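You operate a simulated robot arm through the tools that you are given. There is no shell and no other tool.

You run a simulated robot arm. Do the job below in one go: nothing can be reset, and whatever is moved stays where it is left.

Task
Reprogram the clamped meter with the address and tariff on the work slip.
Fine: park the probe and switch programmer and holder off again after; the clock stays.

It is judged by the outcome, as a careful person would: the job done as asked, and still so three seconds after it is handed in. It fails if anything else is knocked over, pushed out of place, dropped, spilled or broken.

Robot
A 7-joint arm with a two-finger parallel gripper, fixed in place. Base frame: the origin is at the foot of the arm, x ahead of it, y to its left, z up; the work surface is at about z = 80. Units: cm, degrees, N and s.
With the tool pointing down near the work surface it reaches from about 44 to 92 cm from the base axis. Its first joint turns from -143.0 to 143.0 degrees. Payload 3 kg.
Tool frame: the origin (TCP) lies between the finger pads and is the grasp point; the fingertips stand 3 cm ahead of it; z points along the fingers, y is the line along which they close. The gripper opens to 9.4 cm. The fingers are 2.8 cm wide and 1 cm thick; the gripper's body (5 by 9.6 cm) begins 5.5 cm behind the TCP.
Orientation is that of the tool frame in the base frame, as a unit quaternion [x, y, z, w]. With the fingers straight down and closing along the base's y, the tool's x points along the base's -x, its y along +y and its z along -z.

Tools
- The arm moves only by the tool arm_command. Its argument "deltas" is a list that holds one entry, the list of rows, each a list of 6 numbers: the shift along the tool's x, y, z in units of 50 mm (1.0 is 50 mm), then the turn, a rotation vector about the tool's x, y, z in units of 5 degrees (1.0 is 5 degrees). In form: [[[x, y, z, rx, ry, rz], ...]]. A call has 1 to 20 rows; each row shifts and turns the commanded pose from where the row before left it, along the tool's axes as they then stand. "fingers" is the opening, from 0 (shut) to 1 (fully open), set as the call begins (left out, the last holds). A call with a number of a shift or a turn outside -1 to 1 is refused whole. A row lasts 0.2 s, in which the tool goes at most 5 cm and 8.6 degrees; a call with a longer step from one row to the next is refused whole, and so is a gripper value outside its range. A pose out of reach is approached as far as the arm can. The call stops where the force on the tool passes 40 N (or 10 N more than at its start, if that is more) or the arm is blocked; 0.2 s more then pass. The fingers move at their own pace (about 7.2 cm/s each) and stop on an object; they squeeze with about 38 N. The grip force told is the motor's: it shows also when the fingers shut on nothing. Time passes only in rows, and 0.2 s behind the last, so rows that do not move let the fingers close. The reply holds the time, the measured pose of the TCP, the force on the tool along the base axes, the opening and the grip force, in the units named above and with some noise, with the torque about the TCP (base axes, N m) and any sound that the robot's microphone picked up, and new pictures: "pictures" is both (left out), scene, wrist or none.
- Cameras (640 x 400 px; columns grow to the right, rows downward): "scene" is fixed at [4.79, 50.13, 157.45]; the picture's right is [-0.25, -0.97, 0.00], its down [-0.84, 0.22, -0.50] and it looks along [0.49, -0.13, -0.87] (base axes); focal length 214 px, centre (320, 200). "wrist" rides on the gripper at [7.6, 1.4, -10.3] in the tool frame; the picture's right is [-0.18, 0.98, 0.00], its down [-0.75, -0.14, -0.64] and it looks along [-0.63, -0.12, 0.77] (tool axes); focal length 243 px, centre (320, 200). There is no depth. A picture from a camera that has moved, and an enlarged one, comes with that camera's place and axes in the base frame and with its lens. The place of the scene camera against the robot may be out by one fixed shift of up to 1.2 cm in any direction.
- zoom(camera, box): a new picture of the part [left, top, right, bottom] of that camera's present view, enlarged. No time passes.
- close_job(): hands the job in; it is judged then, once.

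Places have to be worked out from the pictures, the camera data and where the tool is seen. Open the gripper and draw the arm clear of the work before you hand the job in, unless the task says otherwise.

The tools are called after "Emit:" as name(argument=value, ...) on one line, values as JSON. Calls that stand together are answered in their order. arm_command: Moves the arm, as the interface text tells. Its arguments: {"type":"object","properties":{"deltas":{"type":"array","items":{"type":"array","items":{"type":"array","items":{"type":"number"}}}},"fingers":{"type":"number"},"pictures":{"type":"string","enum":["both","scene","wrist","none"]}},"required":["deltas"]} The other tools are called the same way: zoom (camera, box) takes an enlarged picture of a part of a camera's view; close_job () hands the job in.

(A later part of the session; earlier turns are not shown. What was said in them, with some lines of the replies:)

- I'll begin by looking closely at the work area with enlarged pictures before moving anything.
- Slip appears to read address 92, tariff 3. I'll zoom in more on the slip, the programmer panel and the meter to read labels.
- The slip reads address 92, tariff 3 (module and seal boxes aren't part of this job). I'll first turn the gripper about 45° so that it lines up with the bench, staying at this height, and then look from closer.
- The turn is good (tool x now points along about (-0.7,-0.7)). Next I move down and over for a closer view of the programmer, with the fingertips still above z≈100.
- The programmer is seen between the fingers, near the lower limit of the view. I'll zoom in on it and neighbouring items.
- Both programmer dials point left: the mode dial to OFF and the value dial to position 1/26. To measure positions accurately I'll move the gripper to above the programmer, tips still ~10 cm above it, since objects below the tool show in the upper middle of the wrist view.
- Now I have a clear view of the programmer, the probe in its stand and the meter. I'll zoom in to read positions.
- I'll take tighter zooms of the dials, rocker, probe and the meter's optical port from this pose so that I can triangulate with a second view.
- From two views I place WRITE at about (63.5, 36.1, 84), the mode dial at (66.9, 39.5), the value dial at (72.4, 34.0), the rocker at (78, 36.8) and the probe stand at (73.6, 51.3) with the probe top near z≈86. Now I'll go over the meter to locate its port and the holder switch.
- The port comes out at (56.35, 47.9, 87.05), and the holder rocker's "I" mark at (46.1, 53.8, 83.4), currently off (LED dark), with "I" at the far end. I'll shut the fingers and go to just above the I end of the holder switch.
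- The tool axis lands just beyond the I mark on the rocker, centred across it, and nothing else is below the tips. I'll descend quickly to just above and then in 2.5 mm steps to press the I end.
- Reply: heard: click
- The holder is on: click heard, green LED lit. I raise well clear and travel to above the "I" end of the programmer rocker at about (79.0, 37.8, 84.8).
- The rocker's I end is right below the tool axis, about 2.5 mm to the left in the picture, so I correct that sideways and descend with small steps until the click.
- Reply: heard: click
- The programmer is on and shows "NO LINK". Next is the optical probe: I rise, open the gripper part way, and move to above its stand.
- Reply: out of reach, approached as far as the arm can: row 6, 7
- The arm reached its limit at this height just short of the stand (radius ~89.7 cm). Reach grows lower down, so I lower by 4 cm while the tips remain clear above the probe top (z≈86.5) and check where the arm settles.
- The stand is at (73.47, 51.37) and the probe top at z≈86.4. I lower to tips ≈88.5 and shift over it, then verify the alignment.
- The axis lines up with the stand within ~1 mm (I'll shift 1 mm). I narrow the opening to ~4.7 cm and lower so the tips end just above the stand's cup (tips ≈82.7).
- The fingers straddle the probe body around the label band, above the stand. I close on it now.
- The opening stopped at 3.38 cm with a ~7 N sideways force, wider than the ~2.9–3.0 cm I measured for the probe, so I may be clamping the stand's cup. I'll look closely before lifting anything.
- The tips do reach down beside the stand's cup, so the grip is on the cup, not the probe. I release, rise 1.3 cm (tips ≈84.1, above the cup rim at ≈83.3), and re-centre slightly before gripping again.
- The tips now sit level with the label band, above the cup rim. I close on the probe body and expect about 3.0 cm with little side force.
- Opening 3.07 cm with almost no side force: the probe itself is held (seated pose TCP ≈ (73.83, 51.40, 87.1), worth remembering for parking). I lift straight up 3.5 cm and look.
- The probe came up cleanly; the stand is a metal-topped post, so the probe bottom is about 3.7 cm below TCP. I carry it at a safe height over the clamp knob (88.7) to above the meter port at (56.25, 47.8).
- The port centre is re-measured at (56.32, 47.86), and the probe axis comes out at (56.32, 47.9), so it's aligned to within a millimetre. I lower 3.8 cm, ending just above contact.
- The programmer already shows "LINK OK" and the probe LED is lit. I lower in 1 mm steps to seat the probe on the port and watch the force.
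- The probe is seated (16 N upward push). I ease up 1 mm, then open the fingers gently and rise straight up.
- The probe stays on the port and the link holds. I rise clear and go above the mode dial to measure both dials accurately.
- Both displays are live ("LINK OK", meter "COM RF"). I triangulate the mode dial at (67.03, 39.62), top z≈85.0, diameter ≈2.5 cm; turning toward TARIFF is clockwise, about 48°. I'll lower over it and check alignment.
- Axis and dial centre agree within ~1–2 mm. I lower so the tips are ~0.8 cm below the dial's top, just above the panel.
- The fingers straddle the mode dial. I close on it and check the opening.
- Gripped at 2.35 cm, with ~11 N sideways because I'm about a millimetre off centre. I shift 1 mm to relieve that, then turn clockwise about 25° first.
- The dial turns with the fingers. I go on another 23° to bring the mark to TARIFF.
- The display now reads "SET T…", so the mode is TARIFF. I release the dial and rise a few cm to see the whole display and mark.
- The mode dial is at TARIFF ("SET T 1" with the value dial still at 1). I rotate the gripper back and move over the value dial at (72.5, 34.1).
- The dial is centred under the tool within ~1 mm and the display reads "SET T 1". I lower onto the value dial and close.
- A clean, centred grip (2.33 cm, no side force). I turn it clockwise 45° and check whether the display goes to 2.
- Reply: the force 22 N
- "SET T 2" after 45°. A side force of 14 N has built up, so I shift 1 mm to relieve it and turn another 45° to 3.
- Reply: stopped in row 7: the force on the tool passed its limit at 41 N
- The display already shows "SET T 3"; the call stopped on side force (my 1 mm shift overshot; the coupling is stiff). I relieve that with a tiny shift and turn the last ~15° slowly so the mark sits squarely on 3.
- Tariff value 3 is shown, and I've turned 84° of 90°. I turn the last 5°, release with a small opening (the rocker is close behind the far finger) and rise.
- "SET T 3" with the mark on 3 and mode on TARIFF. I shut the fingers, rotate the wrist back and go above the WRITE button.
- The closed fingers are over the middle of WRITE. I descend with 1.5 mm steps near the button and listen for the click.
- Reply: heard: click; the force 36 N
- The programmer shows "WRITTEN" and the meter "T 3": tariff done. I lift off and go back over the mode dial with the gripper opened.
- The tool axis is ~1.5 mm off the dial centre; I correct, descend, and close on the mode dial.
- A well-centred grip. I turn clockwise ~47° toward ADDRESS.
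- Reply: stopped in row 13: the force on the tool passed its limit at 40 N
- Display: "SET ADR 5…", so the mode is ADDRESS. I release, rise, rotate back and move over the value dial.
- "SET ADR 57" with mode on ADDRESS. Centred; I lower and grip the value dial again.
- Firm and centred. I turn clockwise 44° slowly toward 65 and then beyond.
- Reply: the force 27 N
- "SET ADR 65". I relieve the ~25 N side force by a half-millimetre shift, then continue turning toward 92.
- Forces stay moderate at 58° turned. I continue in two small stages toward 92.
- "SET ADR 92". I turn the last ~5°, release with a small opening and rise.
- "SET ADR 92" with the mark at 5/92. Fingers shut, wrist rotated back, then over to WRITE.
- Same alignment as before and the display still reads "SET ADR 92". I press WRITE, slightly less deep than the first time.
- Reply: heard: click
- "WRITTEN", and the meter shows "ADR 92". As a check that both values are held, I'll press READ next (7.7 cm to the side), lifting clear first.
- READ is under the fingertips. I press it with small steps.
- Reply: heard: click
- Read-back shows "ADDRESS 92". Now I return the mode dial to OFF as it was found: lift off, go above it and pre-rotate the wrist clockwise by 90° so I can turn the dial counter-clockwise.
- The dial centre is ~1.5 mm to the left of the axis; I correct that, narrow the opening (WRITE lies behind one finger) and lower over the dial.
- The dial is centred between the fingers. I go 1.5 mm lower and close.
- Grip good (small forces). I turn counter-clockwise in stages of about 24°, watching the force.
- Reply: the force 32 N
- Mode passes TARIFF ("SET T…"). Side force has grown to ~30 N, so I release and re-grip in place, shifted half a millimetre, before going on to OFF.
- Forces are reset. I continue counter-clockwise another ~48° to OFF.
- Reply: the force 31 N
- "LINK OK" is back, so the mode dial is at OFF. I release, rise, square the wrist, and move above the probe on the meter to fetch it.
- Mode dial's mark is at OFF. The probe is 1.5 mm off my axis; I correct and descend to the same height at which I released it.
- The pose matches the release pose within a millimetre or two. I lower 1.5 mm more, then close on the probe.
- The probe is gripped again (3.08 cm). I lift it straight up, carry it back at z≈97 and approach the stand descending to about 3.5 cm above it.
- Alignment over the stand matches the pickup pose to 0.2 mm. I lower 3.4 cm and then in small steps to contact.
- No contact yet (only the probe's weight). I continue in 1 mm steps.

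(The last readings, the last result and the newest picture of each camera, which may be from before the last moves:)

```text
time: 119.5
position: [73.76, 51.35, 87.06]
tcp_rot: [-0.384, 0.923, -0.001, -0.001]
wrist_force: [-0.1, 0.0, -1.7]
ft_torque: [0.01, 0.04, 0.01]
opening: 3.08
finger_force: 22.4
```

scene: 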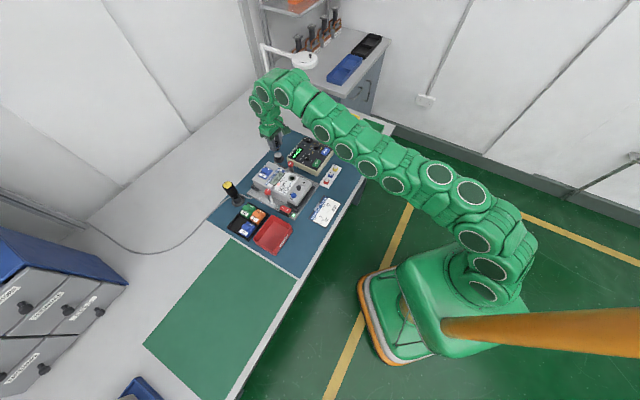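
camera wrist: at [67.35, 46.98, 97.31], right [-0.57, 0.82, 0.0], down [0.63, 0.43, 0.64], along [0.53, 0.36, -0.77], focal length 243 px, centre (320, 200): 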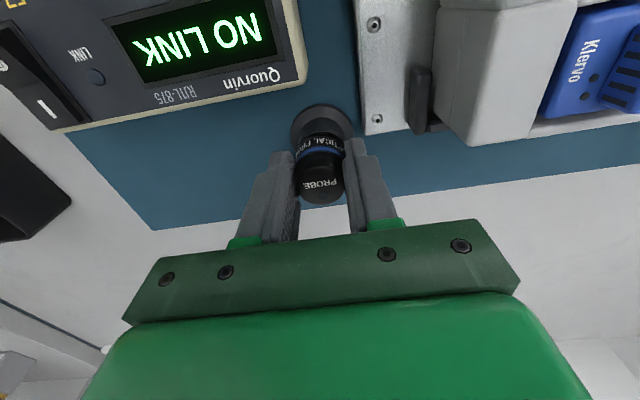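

Emit:
arm_command(deltas=[[[0, 0, 0.02, 0, 0, 0], [0, 0, 0.02, 0, 0, 0]]], fingers=0, pictures="wrist")

Emit:
zoom(camera="wrist", box=[280, 90, 360, 150])

```text
time: 120.1
position: [73.83, 51.43, 86.79]
tcp_rot: [-0.383, 0.924, -0.001, -0.001]
wrist_force: [-0.4, -0.3, 4.5]
ft_torque: [-0.05, -0.06, -0.01]
opening: 3.08
finger_force: 22.4
camera wrist: at [67.35, 46.99, 97.0], right [-0.57, 0.82, 0.0], down [0.63, 0.43, 0.64], along [0.53, 0.36, -0.77], focal length 243 px, centre (320, 200)
```

wrist: 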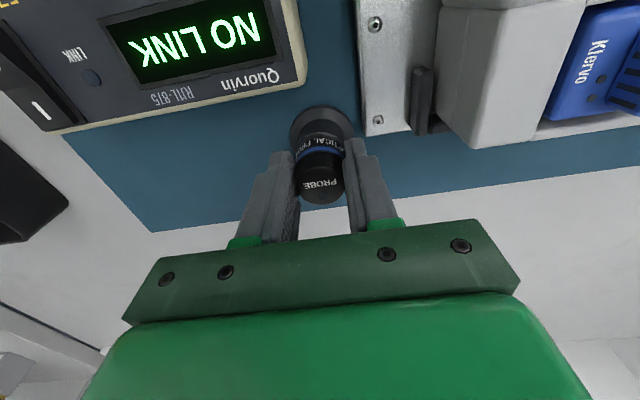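

```text
6.67 times, centred on (320, 120) of wrist
camera zoom: at [67.35, 46.99, 97.0], right [-0.57, 0.82, 0.0], down [0.63, 0.43, 0.64], along [0.53, 0.36, -0.77], focal length 1618 px, centre (320, 733)
```

zoom: 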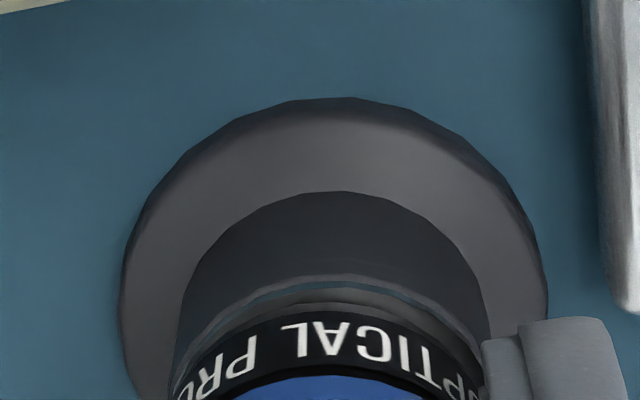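

Contact at 4.5 N: the probe is seated on its stand, looking just as at the start. I open the fingers, then rise straight up slowly.

Emit:
arm_command(deltas=[[[0, 0, -0.006, 0, 0, 0], [0, 0, 0, 0, 0, 0], [0, 0, 0, 0, 0, 0]]], fingers=0.48, pictures="none")

Emit:
arm_command(deltas=[[[0, 0, -0.1, 0, 0, 0], [0, 0, -0.3, 0, 0, 0], [0, 0, -0.4, 0, 0, 0], [0, 0, 0, 0, 0, 0]]], fingers=0.48, pictures="both")

Emit:
zoom(camera="wrist", box=[240, 60, 400, 200])

Emit:
zoom(camera="scene", box=[250, 130, 320, 190])

```text
time: 120.9
position: [73.71, 51.24, 86.77]
tcp_rot: [-0.383, 0.924, -0.001, -0.002]
wrist_force: [0.3, -0.3, 0.2]
ft_torque: [0.02, 0.01, -0.01]
opening: 4.51
finger_force: 0.0
```

```text
time: 121.9
position: [73.62, 51.32, 90.8]
tcp_rot: [-0.384, 0.923, 0.0, -0.002]
wrist_force: [-0.3, -0.5, -0.2]
ft_torque: [-0.01, 0.01, -0.01]
opening: 4.53
finger_force: 0.0
camera wrist: at [67.32, 46.98, 100.95], right [-0.57, 0.82, 0.0], down [0.63, 0.44, 0.64], along [0.53, 0.36, -0.77], focal length 243 px, centre (320, 200)
```

scene: 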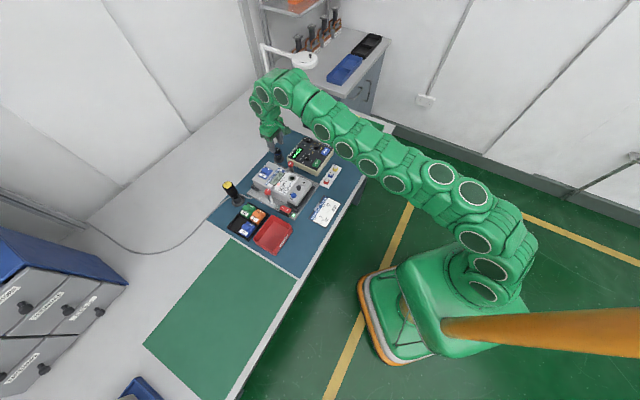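
wrist: 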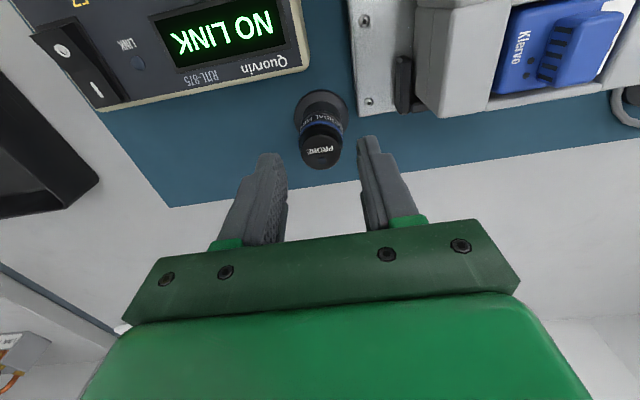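

```text
2.86 times, centred on (320, 130) of wrist
camera zoom: at [67.32, 46.98, 100.95], right [-0.57, 0.82, 0.0], down [0.63, 0.44, 0.64], along [0.53, 0.36, -0.77], focal length 693 px, centre (320, 400)
```

zoom: 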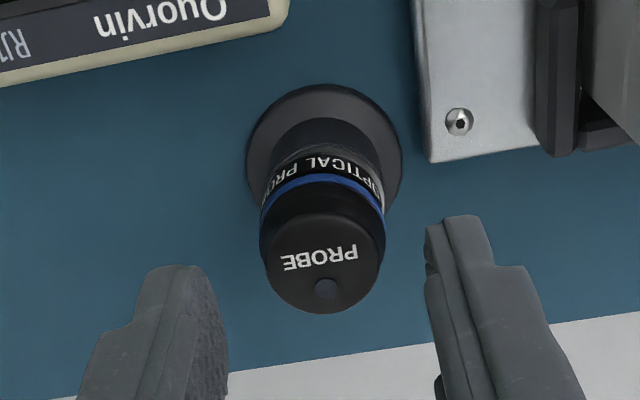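

```text
6.67 times, centred on (285, 160) of scene
camera zoom: at [4.79, 50.13, 157.45], right [-0.25, -0.97, 0.0], down [-0.84, 0.22, -0.5], along [0.49, -0.13, -0.87], focal length 1430 px, centre (553, 467)
```

zoom: 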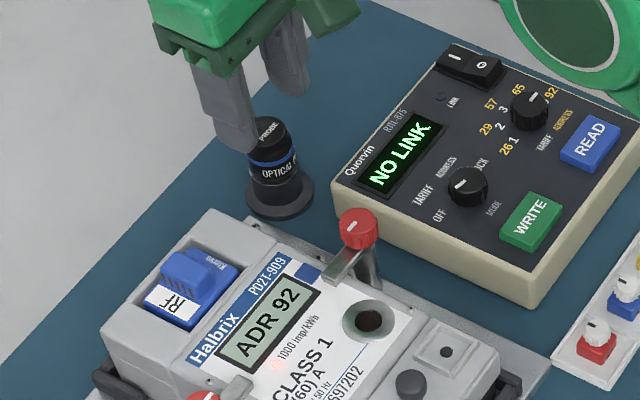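

The probe is back on its stand. I zoom in to check how well it's centred there.

Emit:
zoom(camera="wrist", box=[290, 80, 360, 150])

Emit:
zoom(camera="scene", box=[268, 140, 294, 166])

```text
5.71 times, centred on (325, 115) of wrist
camera zoom: at [67.32, 46.98, 100.95], right [-0.57, 0.82, 0.0], down [0.63, 0.44, 0.64], along [0.53, 0.36, -0.77], focal length 1386 px, centre (291, 686)
```

zoom: 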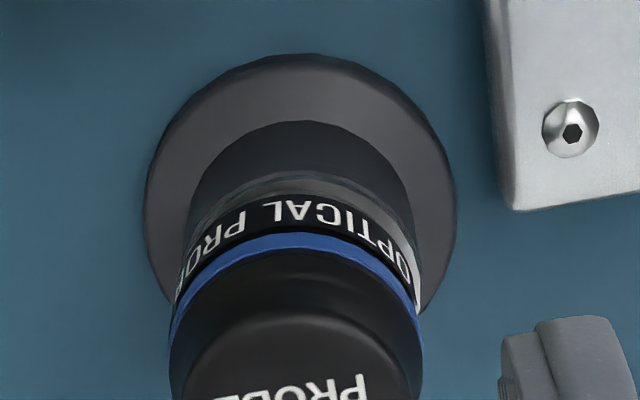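

```text
15.38 times, centred on (281, 153) of scene
camera zoom: at [4.79, 50.13, 157.45], right [-0.25, -0.97, 0.0], down [-0.84, 0.22, -0.5], along [0.49, -0.13, -0.87], focal length 3300 px, centre (920, 923)
```

zoom: 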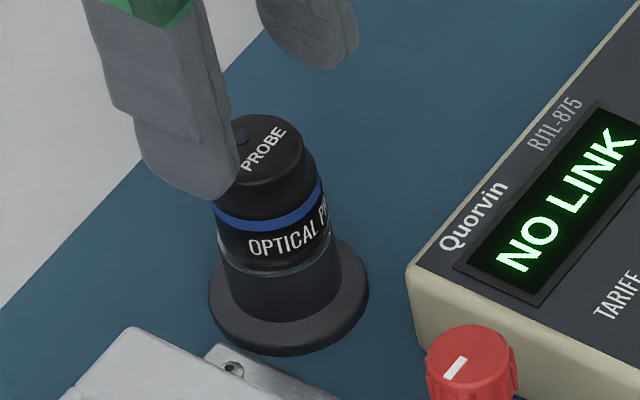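

Parked well, centred within about a millimetre, and the programmer shows "NO LINK" again. Next, the programmer's power: I shut the fingers and go above the O end of the rocker at about (76.95, 35.7).

Emit:
arm_command(deltas=[[[0.2, 0, -0.4, 0, 0, 0], [0.4, 0, -0.4, 0, 0, 0], [0.4, 0, -0.4, 0, 0, 0], [0.186, -0.67, 0, 0, 0, 0], [0.186, -0.67, 0, 0, 0, 0], [0.186, -0.67, 0, 0, 0, 0], [0.186, -0.67, 0, 0, 0, 0], [0, 0, 0.4, 0, 0, 0], [0, 0, 0.4, 0, 0, 0], [0, 0, 0, 0, 0, 0]]], fingers=0, pictures="wrist")

Emit:
zoom(camera="wrist", box=[240, 60, 400, 200])

```text
time: 124.1
position: [77.03, 35.66, 92.82]
tcp_rot: [-0.383, 0.924, -0.001, -0.001]
wrist_force: [-0.2, -0.1, 0.5]
ft_torque: [-0.01, 0.02, 0.02]
opening: 0.03
finger_force: 32.8
camera wrist: at [70.65, 31.4, 102.97], right [-0.57, 0.82, 0.0], down [0.63, 0.44, 0.64], along [0.53, 0.36, -0.77], focal length 243 px, centre (320, 200)
```

wrist: 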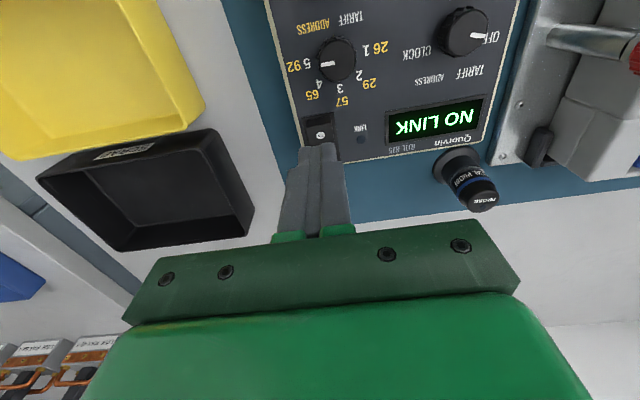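

```text
2.86 times, centred on (320, 130) of wrist
camera zoom: at [70.65, 31.4, 102.97], right [-0.57, 0.82, 0.0], down [0.63, 0.44, 0.64], along [0.53, 0.36, -0.77], focal length 693 px, centre (320, 400)
```

zoom: 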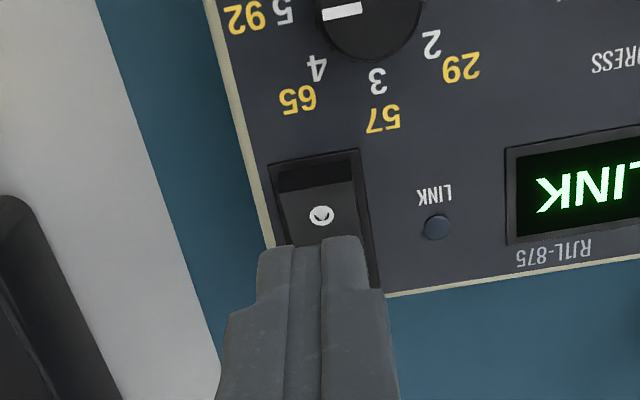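

The O end is under the fingers, with the axis slightly close to its edge; I shift 4 mm outward and press down in small steps.

Emit:
arm_command(deltas=[[[-0.08, 0, 0.3, 0, 0, 0], [0, 0, 0.3, 0, 0, 0], [0, 0, 0.2, 0, 0, 0], [0, 0, 0.04, 0, 0, 0], [0, 0, 0.04, 0, 0, 0], [0, 0, 0.04, 0, 0, 0], [0, 0, 0.04, 0, 0, 0], [0, 0, 0.04, 0, 0, 0], [0, 0, 0.04, 0, 0, 0]]], fingers=0, pictures="wrist")

Emit:
zoom(camera="scene", box=[270, 130, 340, 190])

```text
time: 126.1
position: [77.35, 36.0, 87.82]
tcp_rot: [-0.383, 0.924, 0.0, -0.001]
wrist_force: [-1.6, 0.6, 11.9]
ft_torque: [0.11, -0.03, -0.04]
opening: 0.0
finger_force: 33.4
heard: click
camera wrist: at [70.93, 31.65, 97.88], right [-0.57, 0.82, 0.0], down [0.63, 0.43, 0.64], along [0.53, 0.36, -0.77], focal length 243 px, centre (320, 200)
```

wrist: 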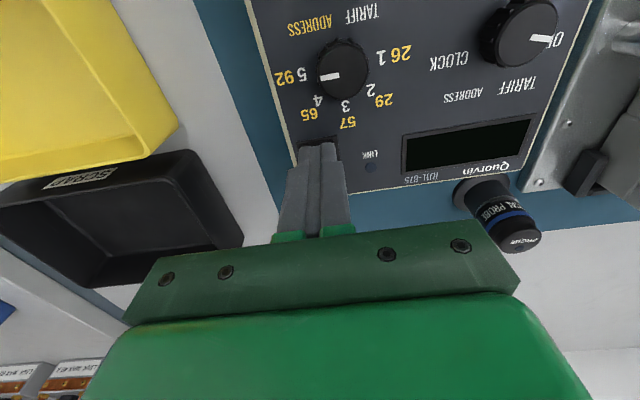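

```text
6.67 times, centred on (305, 160) of scene
camera zoom: at [4.79, 50.13, 157.45], right [-0.25, -0.97, 0.0], down [-0.84, 0.22, -0.5], along [0.49, -0.13, -0.87], focal length 1430 px, centre (420, 467)
```

zoom: 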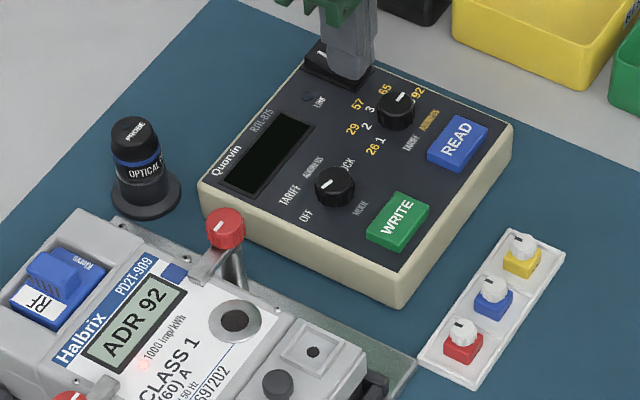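

Click heard and the display is dark: programmer off. I rise and travel to the O end of the holder switch at about (44.3, 52.0).

Emit:
arm_command(deltas=[[[0, 0, -0.3, 0, 0, 0], [0, 0, -0.6, 0, 0, 0], [0, 0, -0.6, 0, 0, 0], [0, 0, -0.55, 0, 0, 0], [0.2406, 0.694, 0, 0, 0, 0], [0.2406, 0.694, 0, 0, 0, 0], [0.2406, 0.694, 0, 0, 0, 0], [0.2406, 0.694, 0, 0, 0, 0], [0.2406, 0.694, 0, 0, 0, 0], [0.2406, 0.694, 0, 0, 0, 0], [0.2406, 0.694, 0, 0, 0, 0], [0.2406, 0.694, 0, 0, 0, 0], [0.2406, 0.694, 0, 0, 0, 0], [0.2406, 0.694, 0, 0, 0, 0], [0, 0, 0.5, 0, 0, 0], [0, 0, 0.5, 0, 0, 0], [0, 0, 0.3, 0, 0, 0], [0, 0, 0, 0, 0, 0]]], fingers=0, pictures="wrist")

Emit:
zoom(camera="wrist", box=[240, 60, 400, 200])

Emit:
zoom(camera="scene", box=[270, 130, 340, 190])

```text
time: 129.9
position: [44.38, 52.05, 91.32]
tcp_rot: [-0.383, 0.924, -0.001, -0.002]
wrist_force: [-0.7, 0.3, 0.3]
ft_torque: [-0.01, -0.03, 0.03]
opening: 0.01
finger_force: 32.8
camera wrist: at [37.86, 47.67, 101.52], right [-0.57, 0.82, 0.0], down [0.63, 0.44, 0.64], along [0.53, 0.36, -0.77], focal length 243 px, centre (320, 200)
```

wrist: 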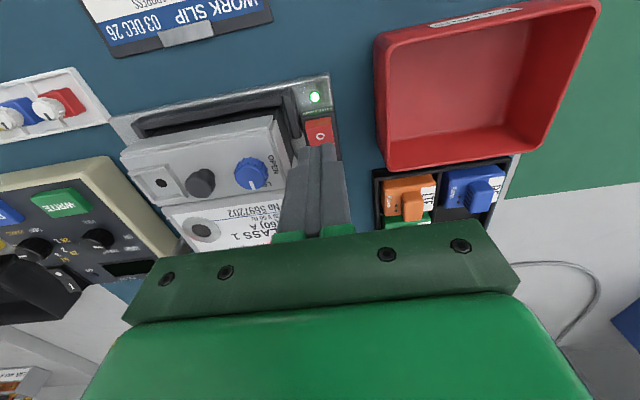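

```text
2.86 times, centred on (320, 130) of wrist
camera zoom: at [37.86, 47.67, 101.52], right [-0.57, 0.82, 0.0], down [0.63, 0.44, 0.64], along [0.53, 0.36, -0.77], focal length 693 px, centre (320, 400)
```

zoom: 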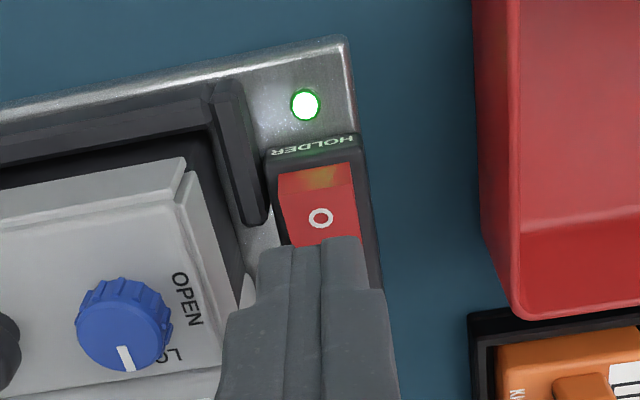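

```text
6.67 times, centred on (305, 160) of scene
camera zoom: at [4.79, 50.13, 157.45], right [-0.25, -0.97, 0.0], down [-0.84, 0.22, -0.5], along [0.49, -0.13, -0.87], focal length 1430 px, centre (420, 467)
```

zoom: 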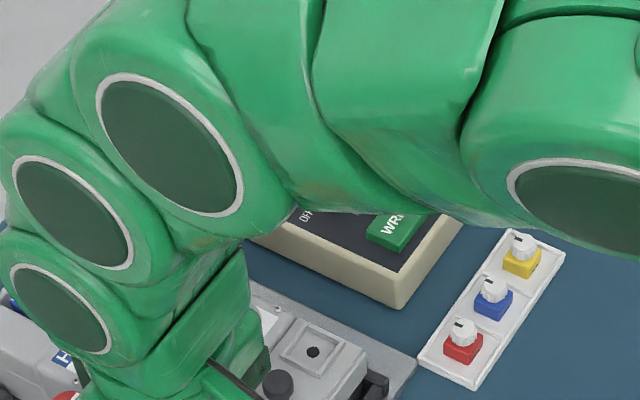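

The O end of the holder rocker is below the tips (LED still on). Same small outward shift, then press down in fine steps.

Emit:
arm_command(deltas=[[[-0.08, 0, 0.3, 0, 0, 0], [0, 0, 0.3, 0, 0, 0], [0, 0, 0.15, 0, 0, 0], [0, 0, 0.04, 0, 0, 0], [0, 0, 0.04, 0, 0, 0], [0, 0, 0.04, 0, 0, 0], [0, 0, 0.04, 0, 0, 0], [0, 0, 0.04, 0, 0, 0], [0, 0, 0.04, 0, 0, 0]]], fingers=0, pictures="both")

Emit:
zoom(camera="wrist", box=[200, 40, 440, 220])

```text
time: 131.9
position: [44.67, 52.23, 86.46]
tcp_rot: [-0.383, 0.924, 0.0, -0.002]
wrist_force: [-0.1, -0.8, 0.5]
ft_torque: [0.03, 0.01, -0.02]
opening: 0.02
finger_force: 32.9
heard: click
camera wrist: at [38.17, 47.92, 96.61], right [-0.57, 0.82, 0.0], down [0.63, 0.43, 0.64], along [0.53, 0.36, -0.77], focal length 243 px, centre (320, 200)
```

scene: 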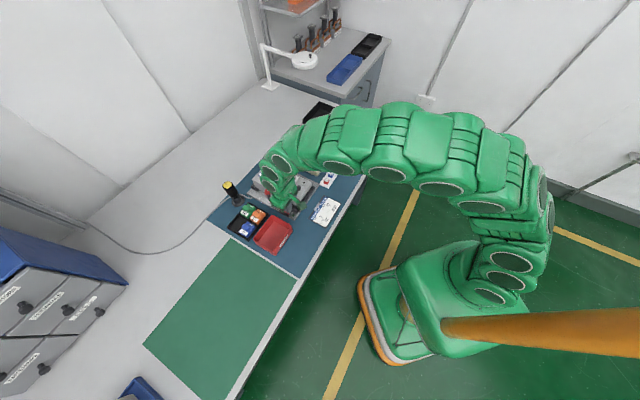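
wrist: 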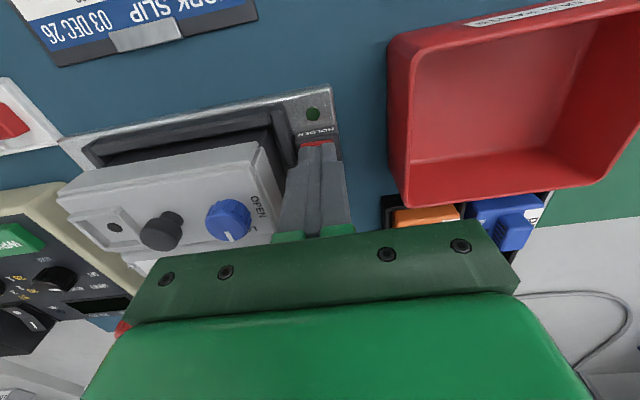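

```text
2.22 times, centred on (320, 130) of wrist
camera zoom: at [38.17, 47.92, 96.61], right [-0.57, 0.82, 0.0], down [0.63, 0.43, 0.64], along [0.53, 0.36, -0.77], focal length 539 px, centre (320, 356)
```

zoom: 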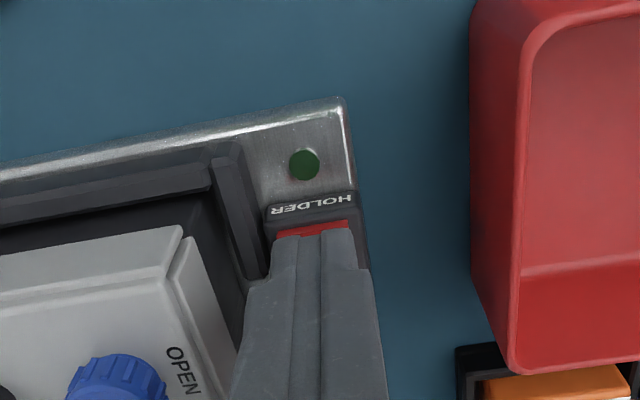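

Click heard and the holder LED is dark: holder off. I rise straight up, withdraw to near the starting place and open the gripper, then check the whole scene.

Emit:
arm_command(deltas=[[[0, 0, -0.3, 0, 0, 0], [0, 0, -0.8, 0, 0, 0], [0, 0, -0.9, 0, 0, 0], [0, 0, -0.9, 0, 0, 0], [0, 0, -0.9, 0, 0, 0], [0, 0, -0.9, 0, 0, 0], [0.54, -0.551, 0, 0, 0, 0], [0.54, -0.551, 0, 0, 0, 0], [0.54, -0.551, 0, 0, 0, 0], [0.54, -0.551, 0, 0, 0, 0], [0.54, -0.551, 0, 0, 0, 0], [0.54, -0.551, 0, 0, 0, 0], [0.54, -0.551, 0, 0, 0, 0], [0, 0, 0, 0, 0, 0]]], fingers=0, pictures="none")

Emit:
arm_command(deltas=[[[0, 0, 0, 0, 0, 0], [0, 0, 0, 0, 0, 0], [0, 0, 0, 0, 0, 0], [0, 0, 0, 0, 0, 0], [0, 0, 0, 0, 0, 0]]], fingers=1, pictures="both")

Emit:
zoom(camera="scene", box=[210, 120, 370, 220])

Emit:
zoom(camera="scene", box=[260, 130, 340, 200])

Emit:
zoom(camera="scene", box=[210, 170, 360, 270])

```text
time: 134.9
position: [45.03, 25.21, 110.17]
tcp_rot: [-0.384, 0.923, 0.0, -0.001]
wrist_force: [0.4, 0.9, -0.7]
ft_torque: [-0.01, 0.02, 0.0]
opening: 0.0
finger_force: 32.8
```

```text
time: 136.1
position: [44.85, 25.23, 109.98]
tcp_rot: [-0.384, 0.923, -0.001, -0.001]
wrist_force: [0.4, 0.4, 1.5]
ft_torque: [0.01, -0.01, -0.03]
opening: 9.41
finger_force: 0.0
camera wrist: at [38.5, 20.94, 120.24], right [-0.57, 0.82, 0.0], down [0.63, 0.43, 0.64], along [0.53, 0.36, -0.77], focal length 243 px, centre (320, 200)
```

scene: 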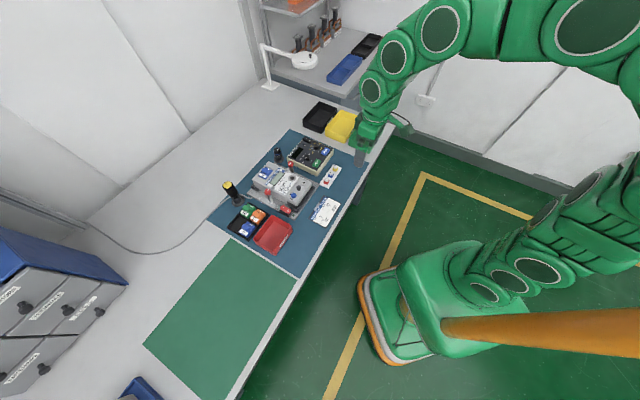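
wrist: 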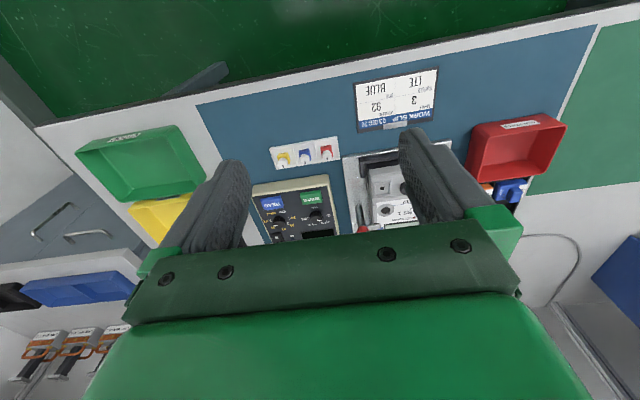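

```text
4.00 times, centred on (290, 170) of scene
camera zoom: at [4.79, 50.13, 157.45], right [-0.25, -0.97, 0.0], down [-0.84, 0.22, -0.5], along [0.49, -0.13, -0.87], focal length 858 px, centre (440, 320)
```

zoom: 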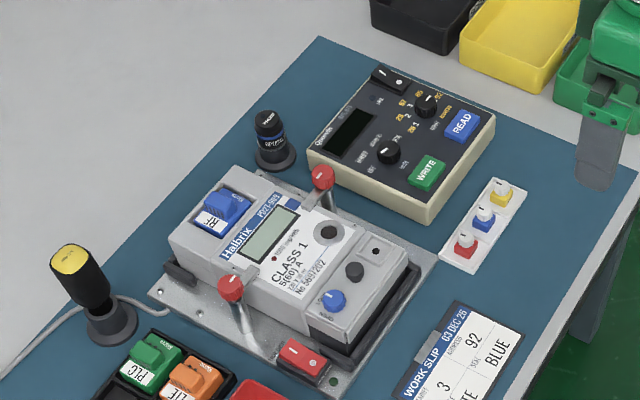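

```text
5.71 times, centred on (300, 165) of scene
camera zoom: at [4.79, 50.13, 157.45], right [-0.25, -0.97, 0.0], down [-0.84, 0.22, -0.5], along [0.49, -0.13, -0.87], focal length 1226 px, centre (434, 400)
```

zoom: 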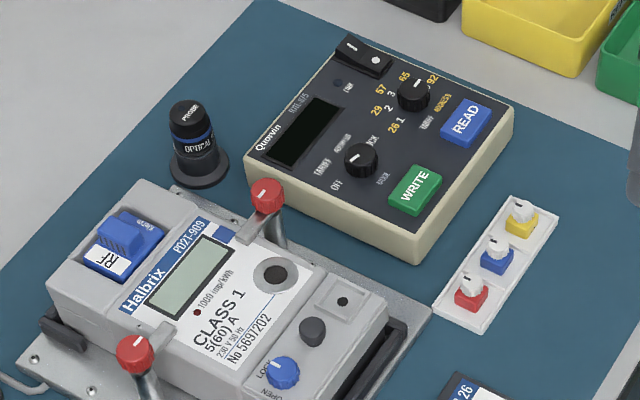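

```text
4.00 times, centred on (285, 220) of scene
camera zoom: at [4.79, 50.13, 157.45], right [-0.25, -0.97, 0.0], down [-0.84, 0.22, -0.5], along [0.49, -0.13, -0.87], focal length 858 px, centre (460, 120)
```

zoom: 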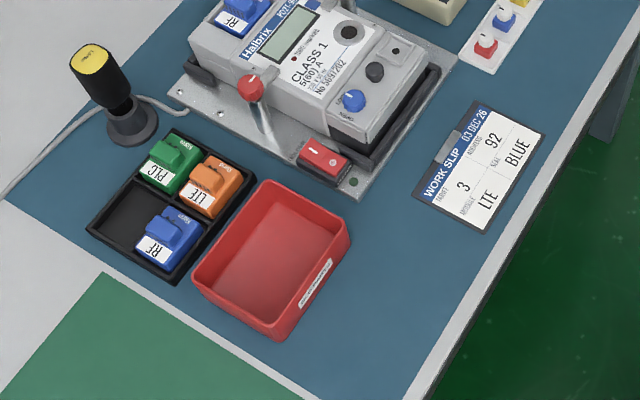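

The bench looks as it did at the start. The meter took T 3 and ADR 92, the clock wasn't written, and the probe is on its stand. The programmer and holder are both off, and the arm is clear with the gripper open, so I hand the job in.

Emit:
close_job()

```text
The job is handed in.
```

The clamped meter is reprogrammed with address 92 and tariff 3 from the work slip. The programmer showed "WRITTEN" for each, the meter displayed "T 3" and then "ADR 92", and reading back gave "ADDRESS 92". I did not read the tariff back separately.

- **Probe:** it is back on its stand, centred to about 1 mm.
- **Power:** the programmer and the holder are both switched off, with the display and the holder light dark.
- **Clock:** I never set the programmer to CLOCK, so nothing was written to it.
- **Dials:** the mode dial is back at OFF, where I found it. The value dial, which started at 1/26, is still at 5/92.
- **Rest of the bench:** I left the slip's module (LTE) and seal (BLUE) entries alone, since you asked only for address and tariff. In the last pictures nothing else looks moved or knocked over, and the arm is clear with the gripper open.
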